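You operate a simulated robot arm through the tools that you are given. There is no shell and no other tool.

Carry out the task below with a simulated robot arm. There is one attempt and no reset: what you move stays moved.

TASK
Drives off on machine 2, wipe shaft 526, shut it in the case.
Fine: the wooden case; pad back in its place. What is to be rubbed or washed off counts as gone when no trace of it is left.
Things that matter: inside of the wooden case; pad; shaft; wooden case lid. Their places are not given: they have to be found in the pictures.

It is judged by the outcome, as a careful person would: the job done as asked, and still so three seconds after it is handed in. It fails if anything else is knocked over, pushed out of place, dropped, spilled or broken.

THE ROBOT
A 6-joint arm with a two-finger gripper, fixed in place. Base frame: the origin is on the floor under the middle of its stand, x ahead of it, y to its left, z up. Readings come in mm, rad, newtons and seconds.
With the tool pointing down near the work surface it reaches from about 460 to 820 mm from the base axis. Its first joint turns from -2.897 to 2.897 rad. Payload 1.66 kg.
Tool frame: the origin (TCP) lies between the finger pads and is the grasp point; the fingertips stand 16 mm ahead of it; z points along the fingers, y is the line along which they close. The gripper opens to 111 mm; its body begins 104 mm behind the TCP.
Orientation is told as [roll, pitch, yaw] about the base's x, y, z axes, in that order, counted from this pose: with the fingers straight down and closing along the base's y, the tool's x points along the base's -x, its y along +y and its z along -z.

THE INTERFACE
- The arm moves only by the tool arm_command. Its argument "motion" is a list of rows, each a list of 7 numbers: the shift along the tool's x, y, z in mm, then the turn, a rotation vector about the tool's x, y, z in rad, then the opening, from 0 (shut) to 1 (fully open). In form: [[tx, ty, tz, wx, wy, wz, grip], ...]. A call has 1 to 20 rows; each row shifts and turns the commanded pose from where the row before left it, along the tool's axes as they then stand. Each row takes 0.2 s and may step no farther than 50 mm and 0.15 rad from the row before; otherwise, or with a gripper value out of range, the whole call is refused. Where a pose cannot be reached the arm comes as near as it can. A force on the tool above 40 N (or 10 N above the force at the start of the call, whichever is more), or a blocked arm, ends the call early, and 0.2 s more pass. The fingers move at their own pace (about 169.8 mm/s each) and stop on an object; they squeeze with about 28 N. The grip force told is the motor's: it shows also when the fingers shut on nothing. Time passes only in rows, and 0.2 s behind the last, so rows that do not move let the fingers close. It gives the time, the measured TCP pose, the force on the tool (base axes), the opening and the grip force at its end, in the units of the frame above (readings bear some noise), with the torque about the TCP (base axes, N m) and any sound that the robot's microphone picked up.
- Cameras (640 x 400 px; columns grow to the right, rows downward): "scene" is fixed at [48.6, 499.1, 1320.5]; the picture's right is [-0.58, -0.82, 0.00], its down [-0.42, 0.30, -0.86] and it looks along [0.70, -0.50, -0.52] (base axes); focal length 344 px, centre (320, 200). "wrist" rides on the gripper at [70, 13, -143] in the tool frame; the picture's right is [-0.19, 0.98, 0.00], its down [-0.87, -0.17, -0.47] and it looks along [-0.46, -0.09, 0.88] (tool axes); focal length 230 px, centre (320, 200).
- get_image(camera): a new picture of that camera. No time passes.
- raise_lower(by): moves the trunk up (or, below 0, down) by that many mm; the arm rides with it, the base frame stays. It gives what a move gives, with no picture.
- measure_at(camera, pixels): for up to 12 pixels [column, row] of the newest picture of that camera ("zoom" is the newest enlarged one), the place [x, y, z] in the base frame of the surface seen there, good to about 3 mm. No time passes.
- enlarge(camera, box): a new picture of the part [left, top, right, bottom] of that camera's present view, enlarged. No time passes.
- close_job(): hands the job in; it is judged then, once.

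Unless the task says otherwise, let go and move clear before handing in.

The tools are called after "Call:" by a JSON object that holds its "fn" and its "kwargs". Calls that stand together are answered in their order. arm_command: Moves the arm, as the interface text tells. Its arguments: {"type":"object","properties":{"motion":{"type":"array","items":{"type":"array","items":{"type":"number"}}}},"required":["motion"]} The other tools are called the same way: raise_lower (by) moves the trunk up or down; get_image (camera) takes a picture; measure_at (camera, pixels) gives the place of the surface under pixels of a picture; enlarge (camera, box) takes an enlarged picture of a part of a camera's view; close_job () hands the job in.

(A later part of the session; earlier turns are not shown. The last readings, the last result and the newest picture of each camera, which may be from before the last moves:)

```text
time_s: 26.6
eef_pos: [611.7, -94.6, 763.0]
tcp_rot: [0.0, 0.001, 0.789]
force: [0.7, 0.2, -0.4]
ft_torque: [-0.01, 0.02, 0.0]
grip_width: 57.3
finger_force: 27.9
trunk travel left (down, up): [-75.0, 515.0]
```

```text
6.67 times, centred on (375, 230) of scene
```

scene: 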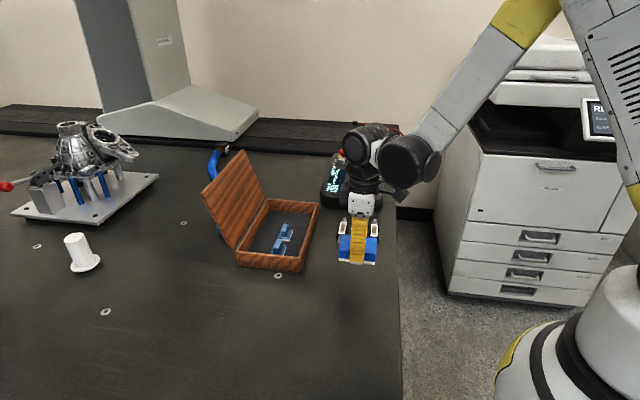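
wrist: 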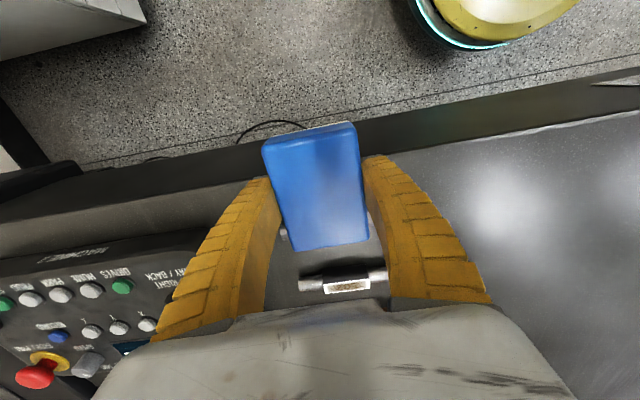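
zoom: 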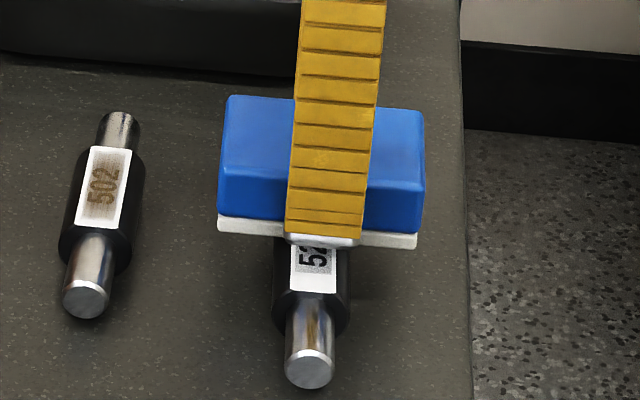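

The shaft slid ~20 mm along its axis toward the near side. I'll lift, move clear and look again.

Call:
{"fn": "arm_command", "kwargs": {"motion": [[0, 0, -20, 0, 0, 0, 0.4], [40, 0, -20, 0, 0, 0, 0.4], [40, 0, 0, 0, 0, 0, 0.4]]}}

Call:
{"fn": "enlarge", "kwargs": {"camera": "scene", "box": [360, 215, 390, 250]}}

Call:
{"fn": "measure_at", "kwargs": {"camera": "zoom", "pixels": [[300, 180], [345, 180], [300, 260], [340, 260], [320, 220], [320, 320], [320, 130]]}}

```text
time_s: 27.4
eef_pos: [556.3, -150.8, 801.3]
tcp_rot: [0.0, 0.001, 0.789]
force: [0.4, -0.5, -1.4]
ft_torque: [0.02, 0.03, 0.02]
grip_width: 57.4
finger_force: 27.8
trunk travel left (down, up): [-75.0, 515.0]
```

```text
11.43 times, centred on (375, 232) of scene
```

zoom: 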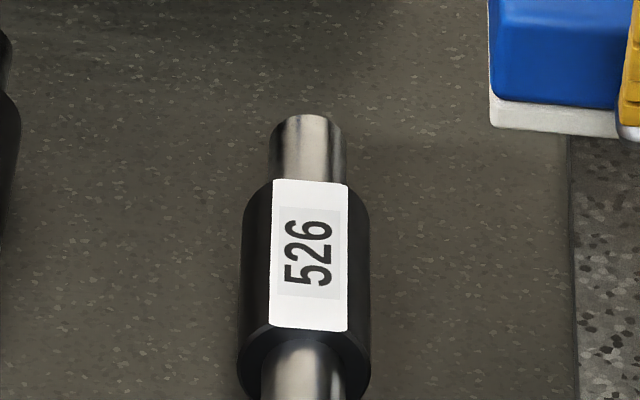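

```text
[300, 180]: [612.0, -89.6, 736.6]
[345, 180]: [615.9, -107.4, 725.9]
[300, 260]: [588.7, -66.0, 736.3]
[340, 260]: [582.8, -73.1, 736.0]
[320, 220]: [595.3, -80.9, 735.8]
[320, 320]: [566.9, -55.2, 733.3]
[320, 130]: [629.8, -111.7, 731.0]
```

Only a very faint grey rectangle remains on the flat, now centred near (588,-70). I'll return over that new spot with lighter pressure, lowering gradually.

Call:
{"fn": "arm_command", "kwargs": {"motion": [[-40, 17, 0, 0, 0, 0, 0.4], [-40, 17, 20, 0, 0, 0, 0.4], [0, 0, 15, 0, 0, 0, 0.4], [0, 0, 3, 0, 0, 0, 0.4], [0, 0, 1, 0, 0, 0, 0.4], [0, 0, 0, 0, 0, 0, 0.4]]}}

```text
time_s: 28.8
eef_pos: [588.6, -68.6, 761.9]
tcp_rot: [0.001, 0.0, 0.79]
force: [-1.0, 0.2, -1.3]
ft_torque: [0.03, 0.0, -0.01]
grip_width: 57.6
finger_force: 28.0
trunk travel left (down, up): [-75.0, 515.0]
```

No contact yet at this height. Going down one millimetre at a time.

Call:
{"fn": "arm_command", "kwargs": {"motion": [[0, 0, 1, 0, 0, 0, 0.4], [0, 0, 0, 0, 0, 0, 0.4]]}}

Call:
{"fn": "arm_command", "kwargs": {"motion": [[0, 0, 1, 0, 0, 0, 0.4], [0, 0, 0, 0, 0, 0, 0.4]]}}

```text
time_s: 29.4
eef_pos: [587.7, -68.5, 762.2]
tcp_rot: [0.001, 0.001, 0.788]
force: [1.7, -0.8, 3.9]
ft_torque: [-0.12, -0.13, 0.02]
grip_width: 57.9
finger_force: 28.4
trunk travel left (down, up): [-75.0, 515.0]
```

```text
time_s: 30.0
eef_pos: [587.7, -68.3, 761.9]
tcp_rot: [0.0, 0.0, 0.789]
force: [3.2, 1.7, 17.0]
ft_torque: [0.09, -0.12, 0.02]
grip_width: 58.1
finger_force: 28.5
trunk travel left (down, up): [-75.0, 515.0]
```

Contact is stiff (~13 N per mm). I'll ease up 0.6 mm and stroke back and forth.

Call:
{"fn": "arm_command", "kwargs": {"motion": [[0, 0, -0.6, 0, 0, 0, 0.4], [0, -7, 0, 0, 0, 0, 0.4], [0, -7, 0, 0, 0, 0, 0.4], [0, 7, 0, 0, 0, 0, 0.4], [0, 7, 0, 0, 0, 0, 0.4], [0, 7, 0, 0, 0, 0, 0.4], [0, 7, 0, 0, 0, 0, 0.4], [0, -7, 0, 0, 0, 0, 0.4], [0, -7, 0, 0, 0, 0, 0.4], [0, -7, 0, 0, 0, 0, 0.4], [0, -7, 0, 0, 0, 0, 0.4], [0, 7, 0, 0, 0, 0, 0.4], [0, 7, 0, 0, 0, 0, 0.4]]}}

Call:
{"fn": "enlarge", "kwargs": {"camera": "scene", "box": [340, 200, 410, 260]}}

```text
time_s: 32.8
eef_pos: [587.5, -68.1, 762.7]
tcp_rot: [0.001, 0.001, 0.789]
force: [1.0, -2.2, 4.2]
ft_torque: [-0.14, -0.09, -0.06]
grip_width: 57.7
finger_force: 28.0
trunk travel left (down, up): [-75.0, 515.0]
```

```text
6.67 times, centred on (375, 230) of scene
```

zoom: 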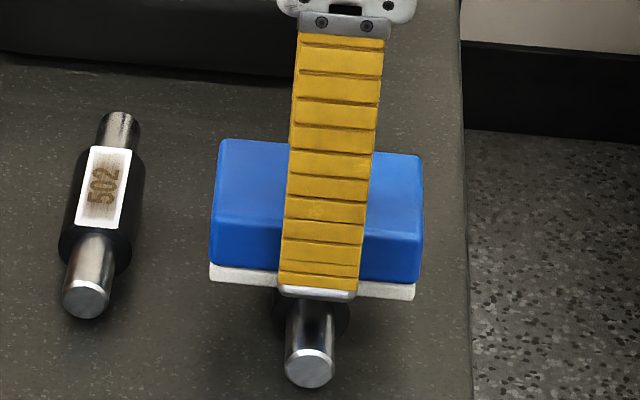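

The shaft stayed in place at ~5 N press. I'll do more strokes with this pressure.

Call:
{"fn": "arm_command", "kwargs": {"motion": [[0, 7, 0, 0, 0, 0, 0.4], [0, 7, 0, 0, 0, 0, 0.4], [0, 4, 0, 0, 0, 0, 0.4], [0, -7, 0, 0, 0, 0, 0.4], [0, -7, 0, 0, 0, 0, 0.4], [0, -7, 0, 0, 0, 0, 0.4], [0, -7, 0, 0, 0, 0, 0.4], [0, -8, 0, 0, 0, 0, 0.4], [0, 7, 0, 0, 0, 0, 0.4], [0, 7, 0, 0, 0, 0, 0.4], [0, 7, 0, 0, 0, 0, 0.4], [0, 7, 0, 0, 0, 0, 0.4], [0, 8, 0, 0, 0, 0, 0.4], [0, -8, 0, 0, 0, 0, 0.4], [0, -8, 0, 0, 0, 0, 0.4], [0, -8, 0, 0, 0, 0, 0.4], [0, -8, 0, 0, 0, 0, 0.4], [0, 7, 0, 0, 0, 0, 0.4], [0, 7, 0, 0, 0, 0, 0.4]]}}

Call:
{"fn": "arm_command", "kwargs": {"motion": [[0, 0, -20, 0, 0, 0, 0.4], [40, 0, -20, 0, 0, 0, 0.4], [40, 0, 0, 0, 0, 0, 0.4]]}}

Call:
{"fn": "enlarge", "kwargs": {"camera": "scene", "box": [360, 215, 390, 250]}}

```text
time_s: 36.8
eef_pos: [588.2, -68.6, 763.0]
tcp_rot: [0.001, -0.001, 0.79]
force: [0.1, -1.0, 1.7]
ft_torque: [-0.01, -0.01, 0.02]
grip_width: 57.6
finger_force: 28.9
trunk travel left (down, up): [-75.0, 515.0]
```

```text
time_s: 37.6
eef_pos: [531.5, -126.9, 802.3]
tcp_rot: [-0.001, 0.0, 0.789]
force: [0.6, 1.3, -1.2]
ft_torque: [-0.01, 0.0, 0.02]
grip_width: 57.7
finger_force: 27.9
trunk travel left (down, up): [-75.0, 515.0]
```

```text
11.43 times, centred on (375, 232) of scene
```

zoom: 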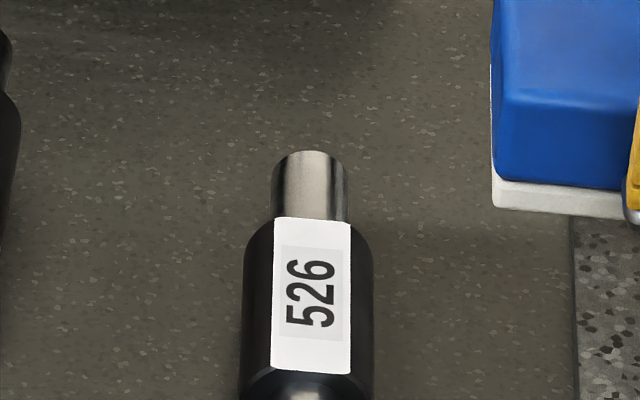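

The shaft slid a bit more, and the film seems nearly gone. I'll zoom tightly on the flat to check for traces.

Call:
{"fn": "enlarge", "kwargs": {"camera": "scene", "box": [368, 230, 384, 250]}}

Call:
{"fn": "enlarge", "kwargs": {"camera": "scene", "box": [350, 220, 400, 270]}}

Call:
{"fn": "measure_at", "kwargs": {"camera": "zoom", "pixels": [[300, 130], [300, 170], [320, 130], [320, 170], [310, 150], [310, 250]]}}

```text
16.00 times, centred on (376, 240) of scene
```

zoom: 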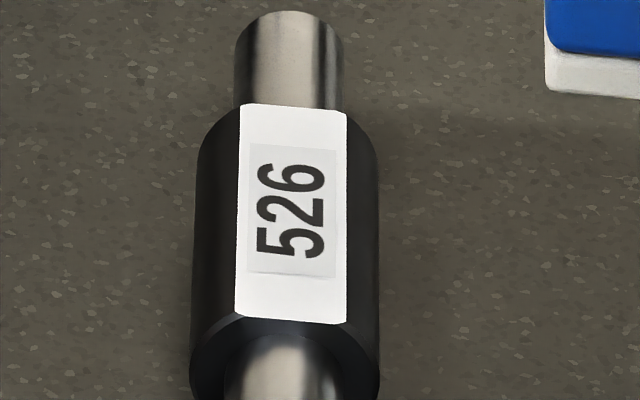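

```text
8.00 times, centred on (375, 245) of scene
```

zoom: 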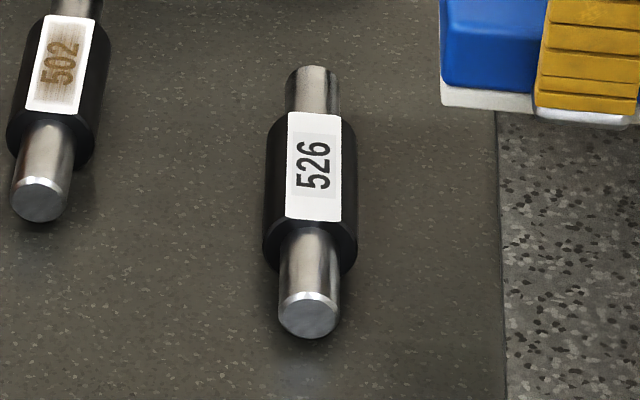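

```text
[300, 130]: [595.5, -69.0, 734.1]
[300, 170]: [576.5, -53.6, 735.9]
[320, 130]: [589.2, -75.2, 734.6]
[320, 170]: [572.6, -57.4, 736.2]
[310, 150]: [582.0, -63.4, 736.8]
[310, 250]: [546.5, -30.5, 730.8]
```

The remaining light grey rectangle around the number has sharp edges and may just be the number plate, but I'll wipe again to see if it changes, this time stroking only in -y so the shaft goes back toward its original spot.

Call:
{"fn": "arm_command", "kwargs": {"motion": [[-40, 18, 0, 0, 0, 0, 0.4], [-40, 18.4, 20, 0, 0, 0, 0.4], [0, 0, 15, 0, 0, 0, 0.4], [0, 0, 5.3, 0, 0, 0, 0.4], [0, 0, 0, 0, 0, 0, 0.4], [0, -9, 0, 0, 0, 0, 0.4], [0, -9, 0, 0, 0, 0, 0.4], [0, -9, 0, 0, 0, 0, 0.4], [0, -9, 0, 0, 0, 0, 0.4], [0, 0, -5, 0, 0, 0, 0.4], [0, 30, 0, 0, 0, 0, 0.4], [0, 0, 5, 0, 0, 0, 0.4], [0, 0, 0, 0, 0, 0, 0.4], [0, -9, 0, 0, 0, 0, 0.4], [0, -9, 0, 0, 0, 0, 0.4], [0, -9, 0, 0, 0, 0, 0.4], [0, -9, 0, 0, 0, 0, 0.4]]}}

Call:
{"fn": "enlarge", "kwargs": {"camera": "scene", "box": [350, 220, 400, 270]}}

```text
time_s: 41.2
eef_pos: [591.0, -74.3, 762.5]
tcp_rot: [0.0, 0.0, 0.79]
force: [-3.3, 3.3, 4.5]
ft_torque: [-0.02, 0.04, 0.02]
grip_width: 57.3
finger_force: 27.8
trunk travel left (down, up): [-75.0, 515.0]
```

```text
8.00 times, centred on (375, 245) of scene
```

zoom: 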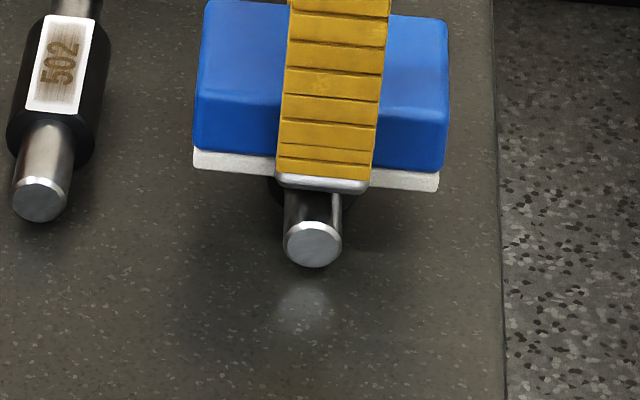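

The shaft slid back along its axis. I'll lift clear and re-inspect the flat.

Call:
{"fn": "arm_command", "kwargs": {"motion": [[0, 0, -20, 0, 0, 0, 0.4], [40, 0, -20, 0, 0, 0, 0.4], [40, 0, 0, 0, 0, 0, 0.4]]}}

Call:
{"fn": "enlarge", "kwargs": {"camera": "scene", "box": [366, 222, 382, 242]}}

Call:
{"fn": "enlarge", "kwargs": {"camera": "scene", "box": [350, 210, 400, 260]}}

```text
time_s: 42.0
eef_pos: [534.5, -129.8, 801.6]
tcp_rot: [0.0, 0.002, 0.789]
force: [-0.3, -0.4, -1.3]
ft_torque: [0.01, -0.02, 0.02]
grip_width: 57.2
finger_force: 28.2
trunk travel left (down, up): [-75.0, 515.0]
```

```text
16.00 times, centred on (374, 232) of scene
```

zoom: 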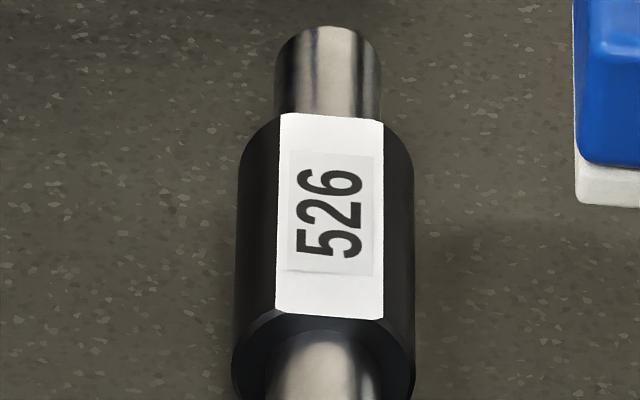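

```text
8.00 times, centred on (375, 235) of scene
```

zoom: 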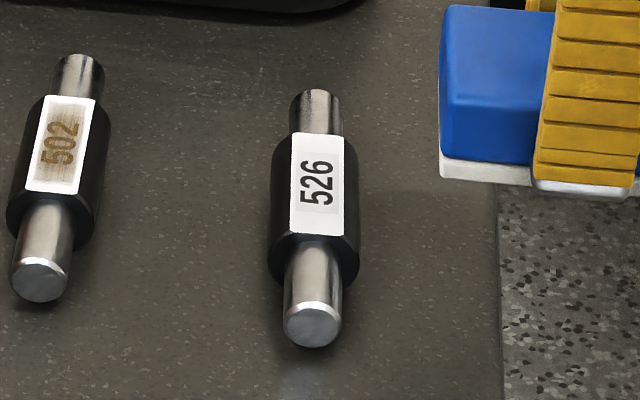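

The brown film is gone. Only the crisp label plate with the number remains, unchanged by the last wipe. I'll carry the pad back above its place, which also gives the wrist camera a view of 526.

Call:
{"fn": "arm_command", "kwargs": {"motion": [[0, 0, -10, 0, 0, 0.033, 0.4], [-23.3, 32.6, 0, 0, 0, 0, 0.4], [-23.3, 32.6, 0, 0, 0, 0, 0.4], [-23.3, 32.6, 0, 0, 0, 0, 0.4], [-23.3, 32.6, 0, 0, 0, 0, 0.4], [-23.1, 32.8, 0, 0, 0, 0, 0.4], [0, 0, 0, 0, 0, 0, 0.4]]}}

Call:
{"fn": "get_image", "kwargs": {"camera": "wrist"}}

Call:
{"fn": "enlarge", "kwargs": {"camera": "wrist", "box": [70, 110, 230, 210]}}

```text
time_s: 43.6
eef_pos: [506.5, 69.6, 811.2]
tcp_rot: [0.0, 0.0, 0.756]
force: [0.5, 0.3, -0.2]
ft_torque: [-0.02, -0.01, 0.0]
grip_width: 57.4
finger_force: 28.2
trunk travel left (down, up): [-75.0, 515.0]
```

```text
taken
```

wrist: 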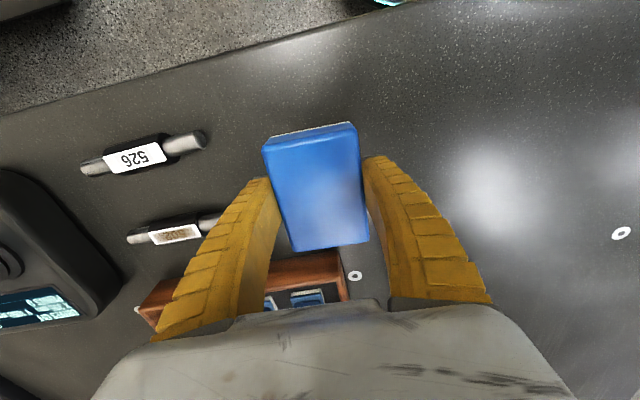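

```text
4.00 times, centred on (150, 160) of wrist
```

zoom: 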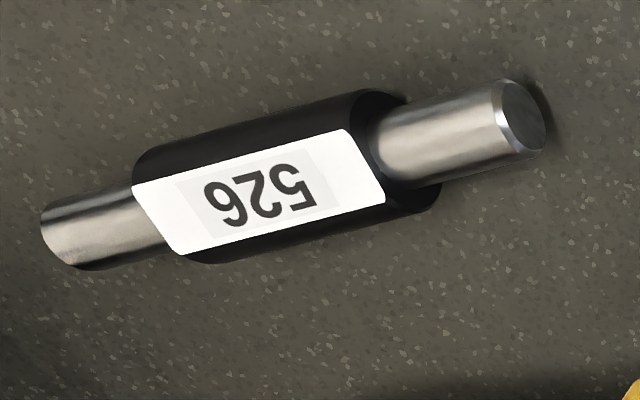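

From here 526 looks clean apart from a faint patch around the number. I'll zoom harder to decide whether it is label or residue.

Call:
{"fn": "enlarge", "kwargs": {"camera": "wrist", "box": [98, 138, 178, 178]}}

Call:
{"fn": "enlarge", "kwargs": {"camera": "scene", "box": [369, 225, 381, 240]}}

```text
8.00 times, centred on (138, 158) of wrist
```

zoom: 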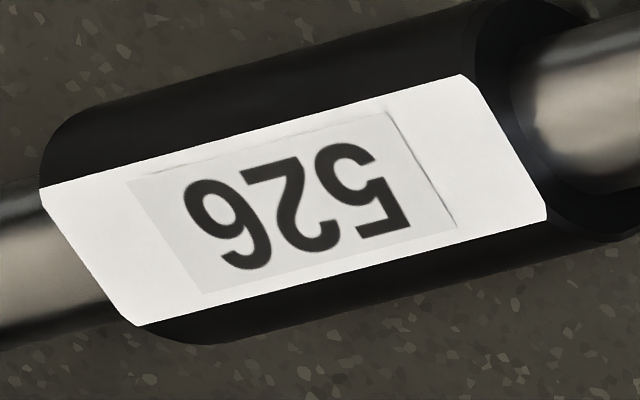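

```text
16.00 times, centred on (375, 232) of scene
```

zoom: 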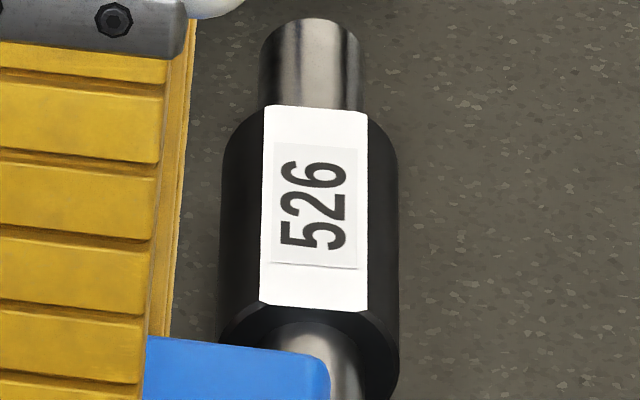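

The patch has crisp edges like a separate label plate and the flat around it is uniformly white. While I still hold the pad, I'll do one last light pass for certainty; first measure where the flat is now.

Call:
{"fn": "measure_at", "kwargs": {"camera": "zoom", "pixels": [[314, 208], [290, 120], [345, 120], [285, 290], [345, 295]]}}

Call:
{"fn": "measure_at", "kwargs": {"camera": "wrist", "pixels": [[136, 158], [92, 168], [195, 142], [110, 163], [162, 152]]}}

```text
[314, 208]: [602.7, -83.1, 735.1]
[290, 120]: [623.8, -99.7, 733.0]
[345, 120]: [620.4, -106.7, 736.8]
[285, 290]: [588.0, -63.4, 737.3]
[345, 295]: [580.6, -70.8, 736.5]
```

```text
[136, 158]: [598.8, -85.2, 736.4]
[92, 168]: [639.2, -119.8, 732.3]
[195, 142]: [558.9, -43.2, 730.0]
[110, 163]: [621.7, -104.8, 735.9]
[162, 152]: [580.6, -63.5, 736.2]
```

Flat is now centred near (601,-84). I'll move over it and make a last light pass.

Call:
{"fn": "arm_command", "kwargs": {"motion": [[7.5, -34.8, 0, 0, 0, 0, 0.4], [7.5, -34.8, 0, 0, 0, 0, 0.4], [7.5, -34.8, 0, 0, 0, 0, 0.4], [7.5, -34.8, 0, 0, 0, 0, 0.4], [7.6, -35, 0, 0, 0, 0, 0.4], [0, 0, 20, 0, 0, 0, 0.4], [0, 0, 20, 0, 0, 0, 0.4], [0, 0, 8, 0, 0, 0, 0.4], [0, 0, 2, 0, 0, 0, 0.4], [0, 0, 0, 0, 0, 0, 0.4]]}}

```text
time_s: 45.8
eef_pos: [598.6, -84.3, 761.4]
tcp_rot: [0.0, 0.001, 0.757]
force: [5.8, 1.6, 8.7]
ft_torque: [0.09, -0.12, 0.02]
grip_width: 57.5
finger_force: 28.1
trunk travel left (down, up): [-75.0, 515.0]
```

Contact at ~9 N. Now gentle strokes along the axis.

Call:
{"fn": "arm_command", "kwargs": {"motion": [[0, 7, 0, 0, 0, 0, 0.4], [0, 7, 0, 0, 0, 0, 0.4], [0, -7, 0, 0, 0, 0, 0.4], [0, -7, 0, 0, 0, 0, 0.4], [0, -7, 0, 0, 0, 0, 0.4], [0, -7, 0, 0, 0, 0, 0.4], [0, 7, 0, 0, 0, 0, 0.4], [0, 7, 0, 0, 0, 0, 0.4], [0, 7, 0, 0, 0, 0, 0.4], [0, 7, 0, 0, 0, 0, 0.4], [0, -7, 0, 0, 0, 0, 0.4], [0, -7, 0, 0, 0, 0, 0.4], [0, -7, 0, 0, 0, 0, 0.4], [0, -7, 0, 0, 0, 0, 0.4], [0, 7, 0, 0, 0, 0, 0.4], [0, 7, 0, 0, 0, 0, 0.4], [0, 0, -20, 0, 0, 0, 0.4], [0, 0, -30, 0, 0, 0, 0.4]]}}

Call:
{"fn": "arm_command", "kwargs": {"motion": [[-7.5, 34.8, 0, 0, 0, 0, 0.4], [-7.5, 34.8, 0, 0, 0, 0, 0.4], [-7.5, 34.8, 0, 0, 0, 0, 0.4], [-7.5, 34.8, 0, 0, 0, 0, 0.4], [-7.6, 35, 0, 0, 0, 0, 0.4], [0, 0, 0, 0, 0, 0, 0.4]]}}

Call:
{"fn": "get_image", "kwargs": {"camera": "wrist"}}

Call:
{"fn": "enlarge", "kwargs": {"camera": "scene", "box": [350, 210, 400, 260]}}

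```text
time_s: 49.6
eef_pos: [599.3, -84.2, 813.4]
tcp_rot: [0.0, -0.002, 0.754]
force: [0.9, -0.5, -0.8]
ft_torque: [-0.02, -0.02, -0.02]
grip_width: 57.5
finger_force: 27.7
trunk travel left (down, up): [-75.0, 515.0]
```

```text
time_s: 51.0
eef_pos: [506.4, 70.3, 812.6]
tcp_rot: [0.0, 0.001, 0.754]
force: [0.1, 0.4, -1.4]
ft_torque: [-0.03, -0.02, -0.01]
grip_width: 57.2
finger_force: 28.2
trunk travel left (down, up): [-75.0, 515.0]
```

```text
taken
```

wrist: 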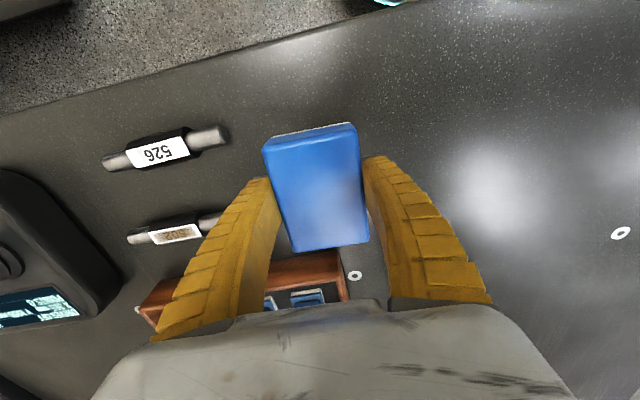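

```text
8.00 times, centred on (375, 235) of scene
```

zoom: 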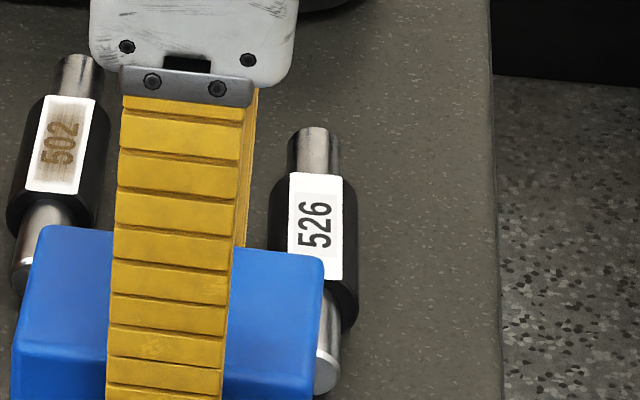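

Final check of the flat from the wrist camera at (158,152).

Call:
{"fn": "enlarge", "kwargs": {"camera": "wrist", "box": [118, 132, 198, 172]}}

Call:
{"fn": "measure_at", "kwargs": {"camera": "wrist", "pixels": [[225, 135], [105, 163], [158, 152], [133, 158], [186, 146]]}}

```text
8.00 times, centred on (158, 152) of wrist
```

zoom: 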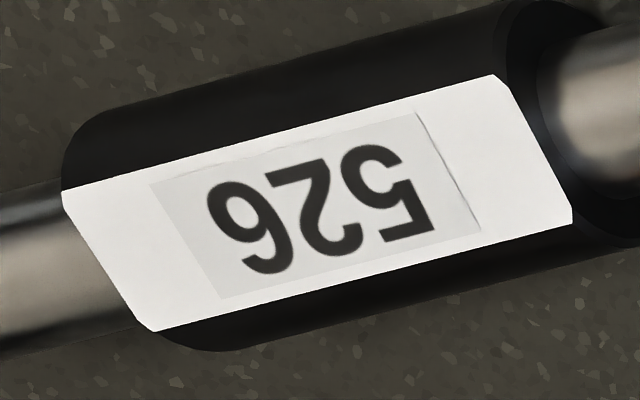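

```text
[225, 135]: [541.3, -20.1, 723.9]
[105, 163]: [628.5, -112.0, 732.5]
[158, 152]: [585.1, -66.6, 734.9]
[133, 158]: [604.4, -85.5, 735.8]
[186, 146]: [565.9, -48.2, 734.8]
```

Unchanged, so it's just the label plate; 526 is clean. I'll measure the held pad's outline to place it back precisely on its original spot.

Call:
{"fn": "measure_at", "kwargs": {"camera": "wrist", "pixels": [[270, 150], [353, 131], [364, 236], [299, 244], [315, 190]]}}

```text
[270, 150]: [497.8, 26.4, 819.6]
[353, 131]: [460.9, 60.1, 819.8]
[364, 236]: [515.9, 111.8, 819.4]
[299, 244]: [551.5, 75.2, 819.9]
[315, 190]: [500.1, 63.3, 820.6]
```

Held pad centre is (506.5,68.4) versus the original (508.8,68.2), a 2 mm correction. I'll apply it and lower the pad about 75 mm to the table.

Call:
{"fn": "arm_command", "kwargs": {"motion": [[-1.7, -1.6, 20, 0, 0, 0, 0.4], [0, 0, 25, 0, 0, 0, 0.4], [0, 0, 20, 0, 0, 0, 0.4], [0, 0, 7, 0, 0, 0, 0.4], [0, 0, 0, 0, 0, 0, 0.4]]}}

Call:
{"fn": "arm_command", "kwargs": {"motion": [[0, 0, 1.5, 0, 0, 0, 0.4], [0, 0, 0, 0, 0, 0, 0.4]]}}

```text
time_s: 52.2
eef_pos: [509.6, 67.1, 739.2]
tcp_rot: [-0.001, 0.0, 0.756]
force: [0.8, 1.0, -1.0]
ft_torque: [-0.02, 0.0, 0.0]
grip_width: 57.3
finger_force: 27.7
trunk travel left (down, up): [-75.0, 515.0]
```

```text
time_s: 52.8
eef_pos: [509.0, 68.2, 738.1]
tcp_rot: [-0.001, 0.001, 0.757]
force: [-0.3, -0.3, -1.3]
ft_torque: [-0.01, -0.04, 0.01]
grip_width: 57.6
finger_force: 28.1
trunk travel left (down, up): [-75.0, 515.0]
```

Not yet touching the table. A little further down.

Call:
{"fn": "arm_command", "kwargs": {"motion": [[0, 0, 1.2, 0, 0, 0, 0.4], [0, 0, 0, 0, 0, 0, 0.4]]}}

Call:
{"fn": "arm_command", "kwargs": {"motion": [[0, 0, 1, 0, 0, 0, 0.4], [0, 0, 0, 0, 0, 0, 0.4]]}}

```text
time_s: 53.4
eef_pos: [510.1, 68.4, 737.0]
tcp_rot: [0.001, -0.001, 0.756]
force: [0.3, 0.1, 0.4]
ft_torque: [-0.04, 0.01, 0.01]
grip_width: 57.7
finger_force: 28.1
trunk travel left (down, up): [-75.0, 515.0]
```

```text
time_s: 54.0
eef_pos: [509.9, 68.4, 736.8]
tcp_rot: [-0.002, -0.001, 0.754]
force: [7.3, -0.3, 16.3]
ft_torque: [-0.14, 0.13, 0.01]
grip_width: 58.1
finger_force: 28.0
trunk travel left (down, up): [-75.0, 515.0]
```

The pad is on the table. I'll ease up slightly, open the fingers gently and rise straight up.

Call:
{"fn": "arm_command", "kwargs": {"motion": [[0, 0, -0.8, 0, 0, 0, 0.4], [0, 0, 0, 0, 0, 0, 0.55], [0, 0, 0, 0, 0, 0, 0.7], [0, 0, 0, 0, 0, 0, 0.85], [0, 0, -20, 0, 0, 0, 0.85], [0, 0, -40, 0, 0, 0, 0.85], [0, 0, -40, 0, 0, 0, 0.85]]}}

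Call:
{"fn": "get_image", "kwargs": {"camera": "wrist"}}

Call:
{"fn": "get_image", "kwargs": {"camera": "scene"}}

```text
time_s: 55.6
eef_pos: [511.0, 68.5, 837.4]
tcp_rot: [0.0, 0.001, 0.756]
force: [0.8, 0.5, -0.3]
ft_torque: [-0.02, -0.01, 0.02]
grip_width: 95.2
finger_force: 0.7
trunk travel left (down, up): [-75.0, 515.0]
```

```text
taken
```

wrist: 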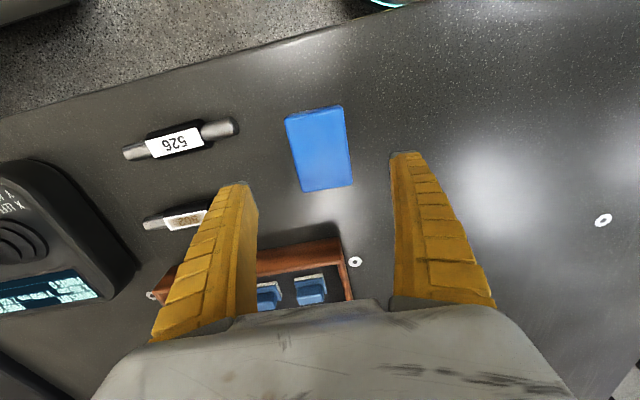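

```text
taken
```

scene: 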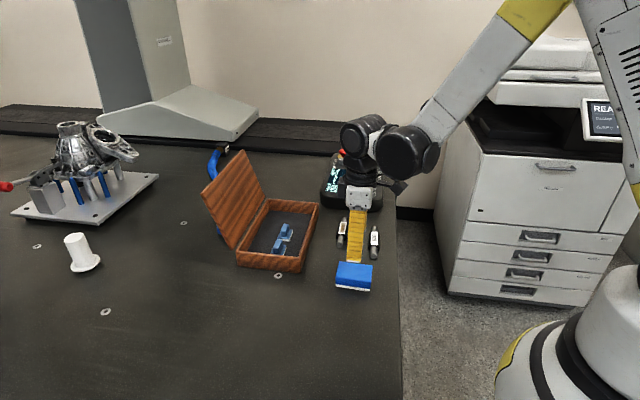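

The pad is back at its original spot. Now I'll map the case interior accurately: rims, floor and the two small handled blocks.

Call:
{"fn": "enlarge", "kwargs": {"camera": "scene", "box": [225, 190, 325, 275]}}

Call:
{"fn": "measure_at", "kwargs": {"camera": "zoom", "pixels": [[77, 294], [376, 330], [492, 80], [235, 60], [120, 285], [340, 312], [445, 120], [260, 90], [300, 130], [400, 150], [200, 280], [330, 280]]}}

```text
4.71 times, centred on (275, 232) of scene
```

zoom: 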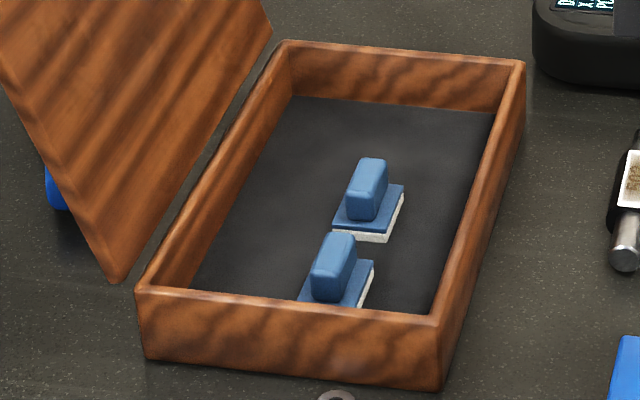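

```text
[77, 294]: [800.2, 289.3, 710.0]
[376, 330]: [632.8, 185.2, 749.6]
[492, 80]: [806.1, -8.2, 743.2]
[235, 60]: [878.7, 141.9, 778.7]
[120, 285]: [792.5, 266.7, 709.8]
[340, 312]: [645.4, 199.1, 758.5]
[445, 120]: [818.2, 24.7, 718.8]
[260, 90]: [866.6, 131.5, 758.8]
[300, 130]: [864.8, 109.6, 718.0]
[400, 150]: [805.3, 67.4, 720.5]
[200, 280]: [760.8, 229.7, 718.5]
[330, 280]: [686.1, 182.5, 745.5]
```

I'll measure the four rim corners, the inner floor corners and the blocks' corners.

Call:
{"fn": "measure_at", "kwargs": {"camera": "zoom", "pixels": [[146, 290], [434, 320], [519, 66], [288, 45], [196, 289], [430, 312], [494, 116], [291, 100], [335, 228], [403, 190], [372, 162], [388, 236]]}}

Call:
{"fn": "measure_at", "kwargs": {"camera": "zoom", "pixels": [[338, 238], [372, 265], [355, 185], [335, 255], [365, 210], [328, 290], [380, 205], [353, 226], [300, 200], [440, 220], [400, 280], [350, 110]]}}

```text
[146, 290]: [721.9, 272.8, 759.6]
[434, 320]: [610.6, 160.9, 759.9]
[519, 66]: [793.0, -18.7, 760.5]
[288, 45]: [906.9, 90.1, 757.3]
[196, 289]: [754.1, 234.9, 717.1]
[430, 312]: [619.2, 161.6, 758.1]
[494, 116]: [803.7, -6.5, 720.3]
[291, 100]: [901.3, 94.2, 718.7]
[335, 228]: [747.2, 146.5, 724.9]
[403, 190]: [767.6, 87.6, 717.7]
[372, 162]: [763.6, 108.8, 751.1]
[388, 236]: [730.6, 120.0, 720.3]
```

```text
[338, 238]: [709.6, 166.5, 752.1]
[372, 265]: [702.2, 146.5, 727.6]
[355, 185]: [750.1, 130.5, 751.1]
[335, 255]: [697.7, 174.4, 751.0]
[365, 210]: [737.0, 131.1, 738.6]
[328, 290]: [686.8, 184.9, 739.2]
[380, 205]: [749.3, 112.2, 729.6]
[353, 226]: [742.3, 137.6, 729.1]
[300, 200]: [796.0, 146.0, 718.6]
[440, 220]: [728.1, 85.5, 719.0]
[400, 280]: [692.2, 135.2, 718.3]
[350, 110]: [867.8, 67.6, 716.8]
```

Case rim corners are (722,273), (611,161), (793,-19), (907,90) at z≈760, with the floor at 718; the small blocks occupy its left-middle part. I'll turn the gripper to close across shaft 526 (yaw ≈ -0.78) and move above it.

Call:
{"fn": "arm_command", "kwargs": {"motion": [[0, 0, 0, 0, 0, 0.1395, 0.85], [0, 0, 0, 0, 0, 0.1395, 0.85], [0, 0, 0, 0, 0, 0.1395, 0.85], [0, 0, 0, 0, 0, 0.1395, 0.85], [0, 0, 0, 0, 0, 0.1395, 0.85], [0, 0, 0, 0, 0, 0.1395, 0.85], [0, 0, 0, 0, 0, 0.1395, 0.85], [0, 0, 0, 0, 0, 0.1395, 0.85], [0, 0, 0, 0, 0, 0.1395, 0.85], [0, 0, 0, 0, 0, 0.1395, 0.85], [0, 0, 0, 0, 0, 0.1395, 0.85], [-36.8, -11.1, 0, 0, 0, 0, 0.85], [-36.8, -11.1, 0, 0, 0, 0, 0.85], [-36.8, -11.1, 0, 0, 0, 0, 0.85], [-36.9, -11, 0, 0, 0, 0, 0.85], [0, 0, 0, 0, 0, 0, 0.85]]}}

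Call:
{"fn": "get_image", "kwargs": {"camera": "wrist"}}

Call:
{"fn": "get_image", "kwargs": {"camera": "scene"}}

```text
time_s: 59.0
eef_pos: [584.0, -68.3, 836.0]
tcp_rot: [0.001, 0.0, -0.779]
force: [0.0, -0.8, -0.5]
ft_torque: [0.03, -0.01, 0.01]
grip_width: 95.0
finger_force: 0.3
trunk travel left (down, up): [-75.0, 515.0]
```

```text
taken
```

wrist: 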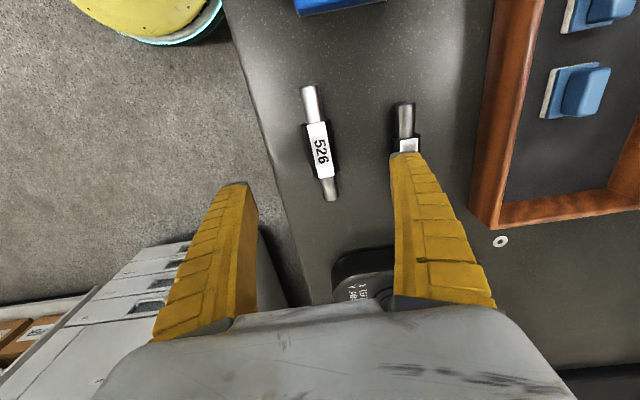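

```text
taken
```

scene: 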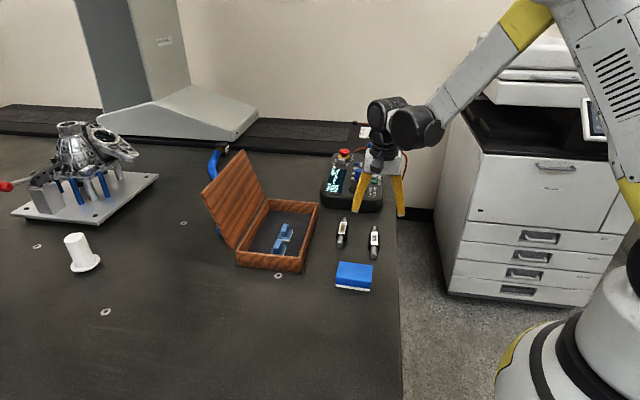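

Shaft 526 lies between the fingers at wrist (320,145); 502 is near the right finger, so I'll narrow the opening. Measuring 526's edges for centring.

Call:
{"fn": "enlarge", "kwargs": {"camera": "wrist", "box": [270, 75, 450, 205]}}

Call:
{"fn": "measure_at", "kwargs": {"camera": "wrist", "pixels": [[310, 88], [331, 198], [308, 127], [325, 124], [319, 177], [338, 173], [322, 148], [307, 140], [337, 150], [405, 105], [408, 130]]}}

```text
3.08 times, centred on (360, 140) of wrist
```

zoom: 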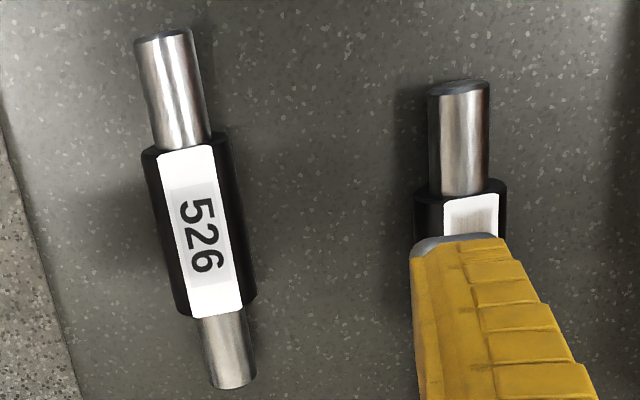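

```text
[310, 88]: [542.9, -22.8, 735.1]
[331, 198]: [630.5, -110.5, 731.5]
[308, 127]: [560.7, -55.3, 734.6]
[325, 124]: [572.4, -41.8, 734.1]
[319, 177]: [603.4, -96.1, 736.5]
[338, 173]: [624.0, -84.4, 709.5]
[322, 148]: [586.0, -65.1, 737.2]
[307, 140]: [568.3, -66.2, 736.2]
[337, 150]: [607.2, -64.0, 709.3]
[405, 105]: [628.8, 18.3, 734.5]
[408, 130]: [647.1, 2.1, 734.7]
```

526's axis runs at -45° with centre (586.7,-66.6), right under the TCP. I'll narrow the opening to ~60 mm and descend to z≈729.

Call:
{"fn": "arm_command", "kwargs": {"motion": [[-1, 1, 0, 0, 0, 0, 0.55], [0, 0, 30, 0, 0, 0, 0.55], [0, 0, 30, 0, 0, 0, 0.55], [0, 0, 25, 0, 0, 0, 0.55], [0, 0, 0, 0, 0, 0, 0.55]]}}

Call:
{"fn": "get_image", "kwargs": {"camera": "wrist"}}

Call:
{"fn": "enlarge", "kwargs": {"camera": "scene", "box": [330, 200, 410, 270]}}

```text
time_s: 60.2
eef_pos: [586.8, -67.3, 751.7]
tcp_rot: [0.001, -0.001, -0.777]
force: [0.1, -0.3, -1.1]
ft_torque: [0.01, 0.02, -0.01]
grip_width: 63.0
finger_force: 1.1
trunk travel left (down, up): [-75.0, 515.0]
```

```text
taken
```

wrist: 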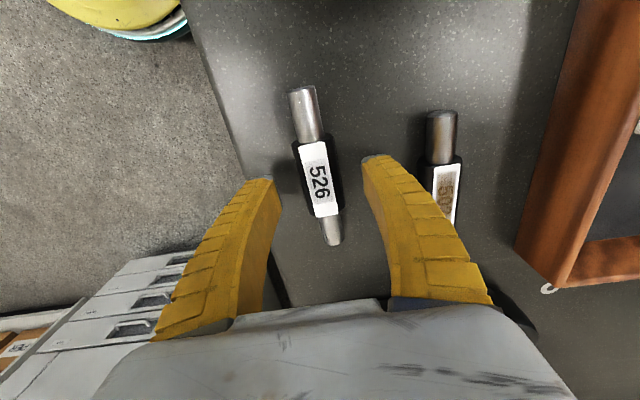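

```text
5.71 times, centred on (370, 235) of scene
```

zoom: 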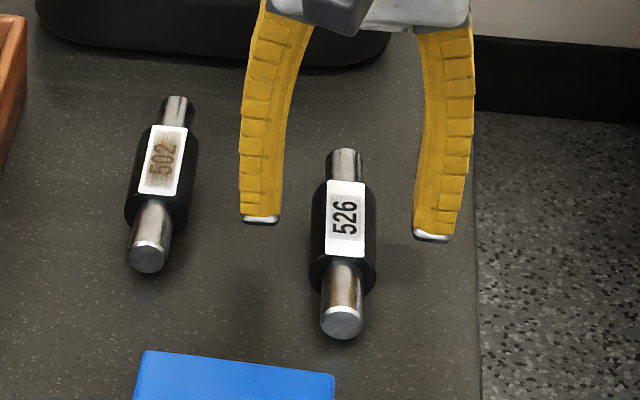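

Clear on both sides. I'll finish the descent and close on the shaft body.

Call:
{"fn": "arm_command", "kwargs": {"motion": [[0, 0, 12, 0, 0, 0, 0.55], [0, 0, 10, 0, 0, 0, 0.55], [0, 0, 0, 0, 0, 0, 0.4], [0, 0, 0, 0, 0, 0, 0.3], [0, 0, 0, 0, 0, 0, 0.15], [0, 0, 0, 0, 0, 0, 0.1], [0, 0, 0, 0, 0, 0, 0.1]]}}

Call:
{"fn": "get_image", "kwargs": {"camera": "wrist"}}

Call:
{"fn": "enlarge", "kwargs": {"camera": "scene", "box": [330, 200, 410, 270]}}

```text
time_s: 61.8
eef_pos: [585.9, -67.4, 730.2]
tcp_rot: [-0.001, 0.001, -0.778]
force: [4.9, -0.6, 9.3]
ft_torque: [-0.07, -0.1, 0.12]
grip_width: 28.6
finger_force: 27.8
trunk travel left (down, up): [-75.0, 515.0]
```

```text
taken
```

wrist: 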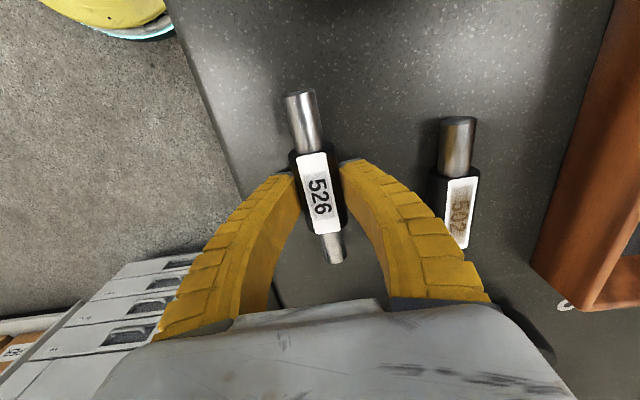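

```text
5.71 times, centred on (370, 235) of scene
```

zoom: 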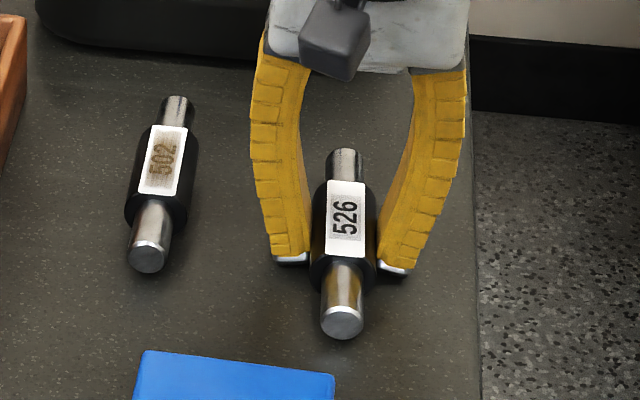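

Shaft gripped at 28.6 mm width. Lifting straight up.

Call:
{"fn": "arm_command", "kwargs": {"motion": [[0, 0, -10, 0, 0, 0, 0.1], [0, 0, -25, 0, 0, 0, 0.1], [0, 0, -35, 0, 0, 0, 0.1], [0, 0, -40, 0, 0, 0, 0.1], [0, 0, 0, 0, 0, 0, 0.1]]}}

Call:
{"fn": "get_image", "kwargs": {"camera": "wrist"}}

Call:
{"fn": "get_image", "kwargs": {"camera": "scene"}}

```text
time_s: 63.0
eef_pos: [585.0, -65.6, 841.1]
tcp_rot: [0.001, 0.0, -0.778]
force: [-1.1, -0.2, -4.5]
ft_torque: [-0.02, 0.03, 0.0]
grip_width: 25.8
finger_force: 27.4
trunk travel left (down, up): [-75.0, 515.0]
```

```text
taken
```

wrist: 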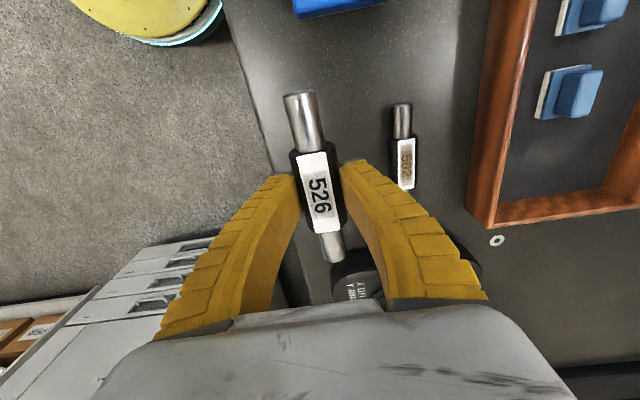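

```text
taken
```

scene: 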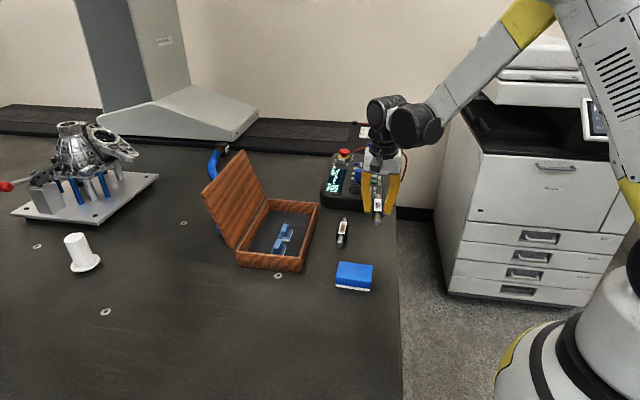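

Width went from 28.6 to 25.8 mm on lifting; I need to see whether the shaft is slipping. I'll hold still and check again with a close view.

Call:
{"fn": "arm_command", "kwargs": {"motion": [[0, 0, 0, 0, 0, 0, 0.1], [0, 0, 0, 0, 0, 0, 0.1], [0, 0, 0, 0, 0, 0, 0.1]]}}

Call:
{"fn": "enlarge", "kwargs": {"camera": "scene", "box": [350, 140, 420, 230]}}

Call:
{"fn": "measure_at", "kwargs": {"camera": "wrist", "pixels": [[302, 105], [330, 245], [305, 158], [325, 156], [315, 190], [330, 225], [310, 225]]}}

```text
time_s: 63.8
eef_pos: [585.2, -65.1, 840.2]
tcp_rot: [-0.002, 0.001, -0.779]
force: [0.4, 0.3, -5.2]
ft_torque: [0.03, 0.0, 0.0]
grip_width: 25.7
finger_force: 28.0
trunk travel left (down, up): [-75.0, 515.0]
```

```text
4.44 times, centred on (385, 185) of scene
```

zoom: 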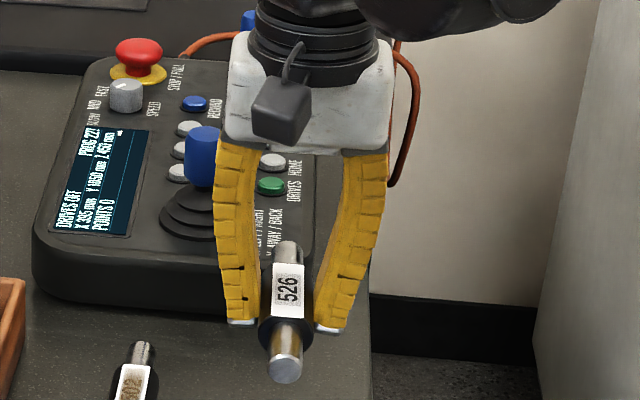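

```text
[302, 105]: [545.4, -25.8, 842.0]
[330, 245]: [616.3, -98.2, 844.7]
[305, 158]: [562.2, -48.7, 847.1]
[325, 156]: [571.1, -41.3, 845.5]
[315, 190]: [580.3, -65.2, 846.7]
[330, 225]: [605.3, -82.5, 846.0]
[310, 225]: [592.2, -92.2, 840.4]
```

The shaft is stable in the grip (flat 6 mm above the TCP, same as on the table). I'll move above the case, well away from the lid, to view its interior.

Call:
{"fn": "arm_command", "kwargs": {"motion": [[0, 0, -20, 0, 0, 0, 0.1], [11.8, 34.2, 0, 0, 0, 0, 0.1], [11.8, 34.2, 0, 0, 0, 0, 0.1], [11.8, 34.2, 0, 0, 0, 0, 0.1], [11.8, 34.2, 0, 0, 0, 0, 0.1], [11.8, 34.2, 0, 0, 0, 0, 0.1], [11.7, 34.1, 0, 0, 0, 0, 0.1], [11.7, 34.1, 0, 0, 0, 0, 0.1], [0, 0, 0, 0, 0, 0, 0.1]]}}

Call:
{"fn": "get_image", "kwargs": {"camera": "wrist"}}

Call:
{"fn": "get_image", "kwargs": {"camera": "scene"}}

```text
time_s: 65.8
eef_pos: [696.7, 162.4, 859.5]
tcp_rot: [0.0, -0.002, -0.778]
force: [0.5, -0.2, -3.7]
ft_torque: [-0.02, -0.01, 0.0]
grip_width: 26.0
finger_force: 28.1
trunk travel left (down, up): [-75.0, 515.0]
```

```text
taken
```

wrist: 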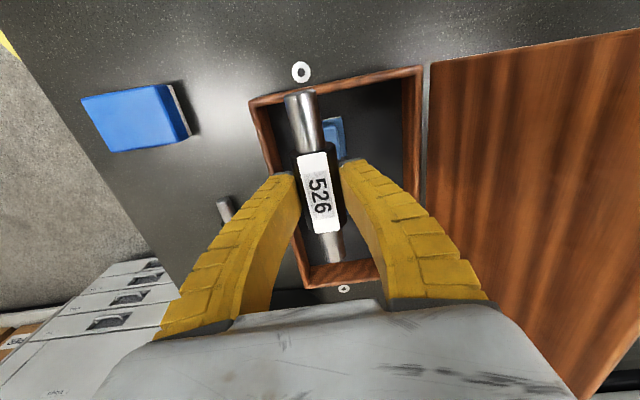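

```text
taken
```

scene: 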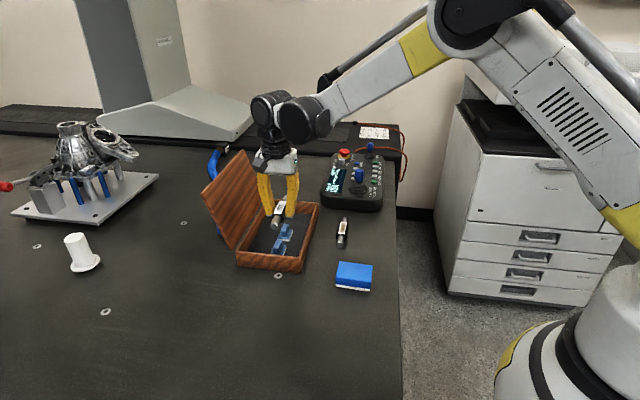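

I'll measure the inner hinge-side wall, far wall and visible block from this view.

Call:
{"fn": "measure_at", "kwargs": {"camera": "wrist", "pixels": [[402, 100], [400, 170], [416, 80], [418, 170], [340, 262], [350, 275], [290, 230], [262, 130], [335, 120], [344, 140], [390, 130], [375, 150]]}}

Call:
{"fn": "enlarge", "kwargs": {"camera": "wrist", "box": [240, 50, 440, 180]}}

```text
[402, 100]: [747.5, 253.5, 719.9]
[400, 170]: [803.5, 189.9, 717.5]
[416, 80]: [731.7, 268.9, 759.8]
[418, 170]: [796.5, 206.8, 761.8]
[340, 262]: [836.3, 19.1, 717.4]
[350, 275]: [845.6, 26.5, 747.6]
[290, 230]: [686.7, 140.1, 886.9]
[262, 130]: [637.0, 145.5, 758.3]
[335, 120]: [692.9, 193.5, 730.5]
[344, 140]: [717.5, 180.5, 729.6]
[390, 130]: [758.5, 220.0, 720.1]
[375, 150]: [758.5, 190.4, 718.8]
```

```text
3.08 times, centred on (340, 115) of wrist
```

zoom: 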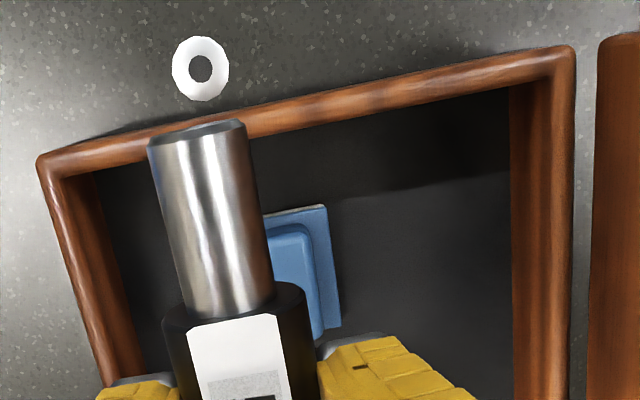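

The strip beside the blocks on the hinge side is free (v≈89–156 across the case). I'll move above the target spot about (818,115), still high, and check reach.

Call:
{"fn": "arm_command", "kwargs": {"motion": [[-30, 13.2, 0, 0, 0, 0, 0.1], [-30, 13.2, 0, 0, 0, 0, 0.1], [-30, 13.2, 0, 0, 0, 0, 0.1], [-30, 13.2, 0, 0, 0, 0, 0.1], [0, 0, 0, 0, 0, 0, 0.1]]}}

Call:
{"fn": "get_image", "kwargs": {"camera": "wrist"}}

Call:
{"fn": "enlarge", "kwargs": {"camera": "scene", "box": [195, 130, 335, 280]}}

```text
time_s: 67.0
eef_pos: [817.4, 114.9, 859.6]
tcp_rot: [-0.001, 0.001, -0.778]
force: [1.3, -0.3, -6.2]
ft_torque: [0.01, 0.02, 0.03]
grip_width: 25.7
finger_force: 27.7
trunk travel left (down, up): [-75.0, 515.0]
```

```text
taken
```

wrist: 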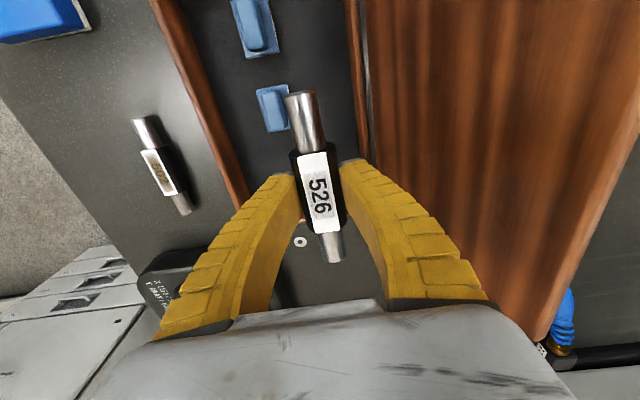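

```text
2.67 times, centred on (265, 205) of scene
```

zoom: 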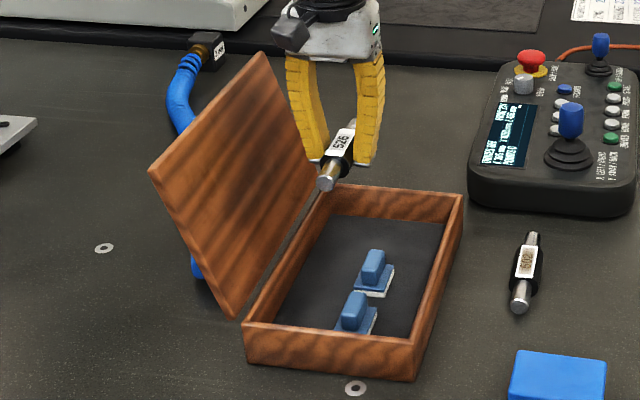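

Reach is fine here. I'll measure the hinge wall and block 1 relative to the shaft before lowering.

Call:
{"fn": "measure_at", "kwargs": {"camera": "wrist", "pixels": [[345, 60], [350, 100], [357, 120], [363, 100], [287, 88], [291, 128], [265, 130], [262, 95], [235, 170], [215, 130], [300, 100], [318, 180]]}}

Call:
{"fn": "enlarge", "kwargs": {"camera": "wrist", "box": [200, 20, 400, 150]}}

```text
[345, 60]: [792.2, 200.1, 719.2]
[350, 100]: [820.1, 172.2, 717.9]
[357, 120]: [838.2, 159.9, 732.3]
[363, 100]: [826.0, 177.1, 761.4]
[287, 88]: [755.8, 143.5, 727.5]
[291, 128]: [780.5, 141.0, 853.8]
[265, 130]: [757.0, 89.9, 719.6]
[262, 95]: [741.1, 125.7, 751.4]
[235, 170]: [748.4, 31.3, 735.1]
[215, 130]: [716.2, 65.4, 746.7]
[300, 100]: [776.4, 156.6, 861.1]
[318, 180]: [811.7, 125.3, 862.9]
```

```text
3.08 times, centred on (300, 85) of wrist
```

zoom: 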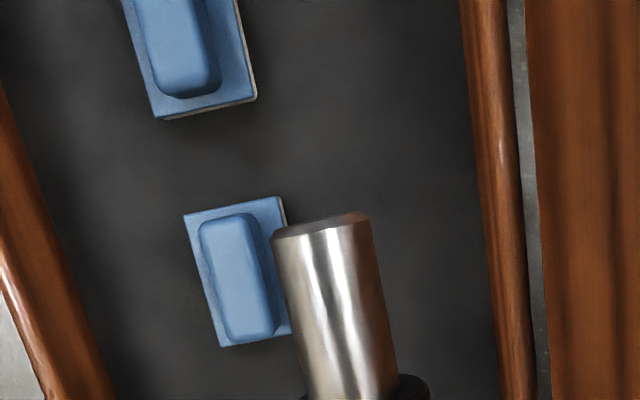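

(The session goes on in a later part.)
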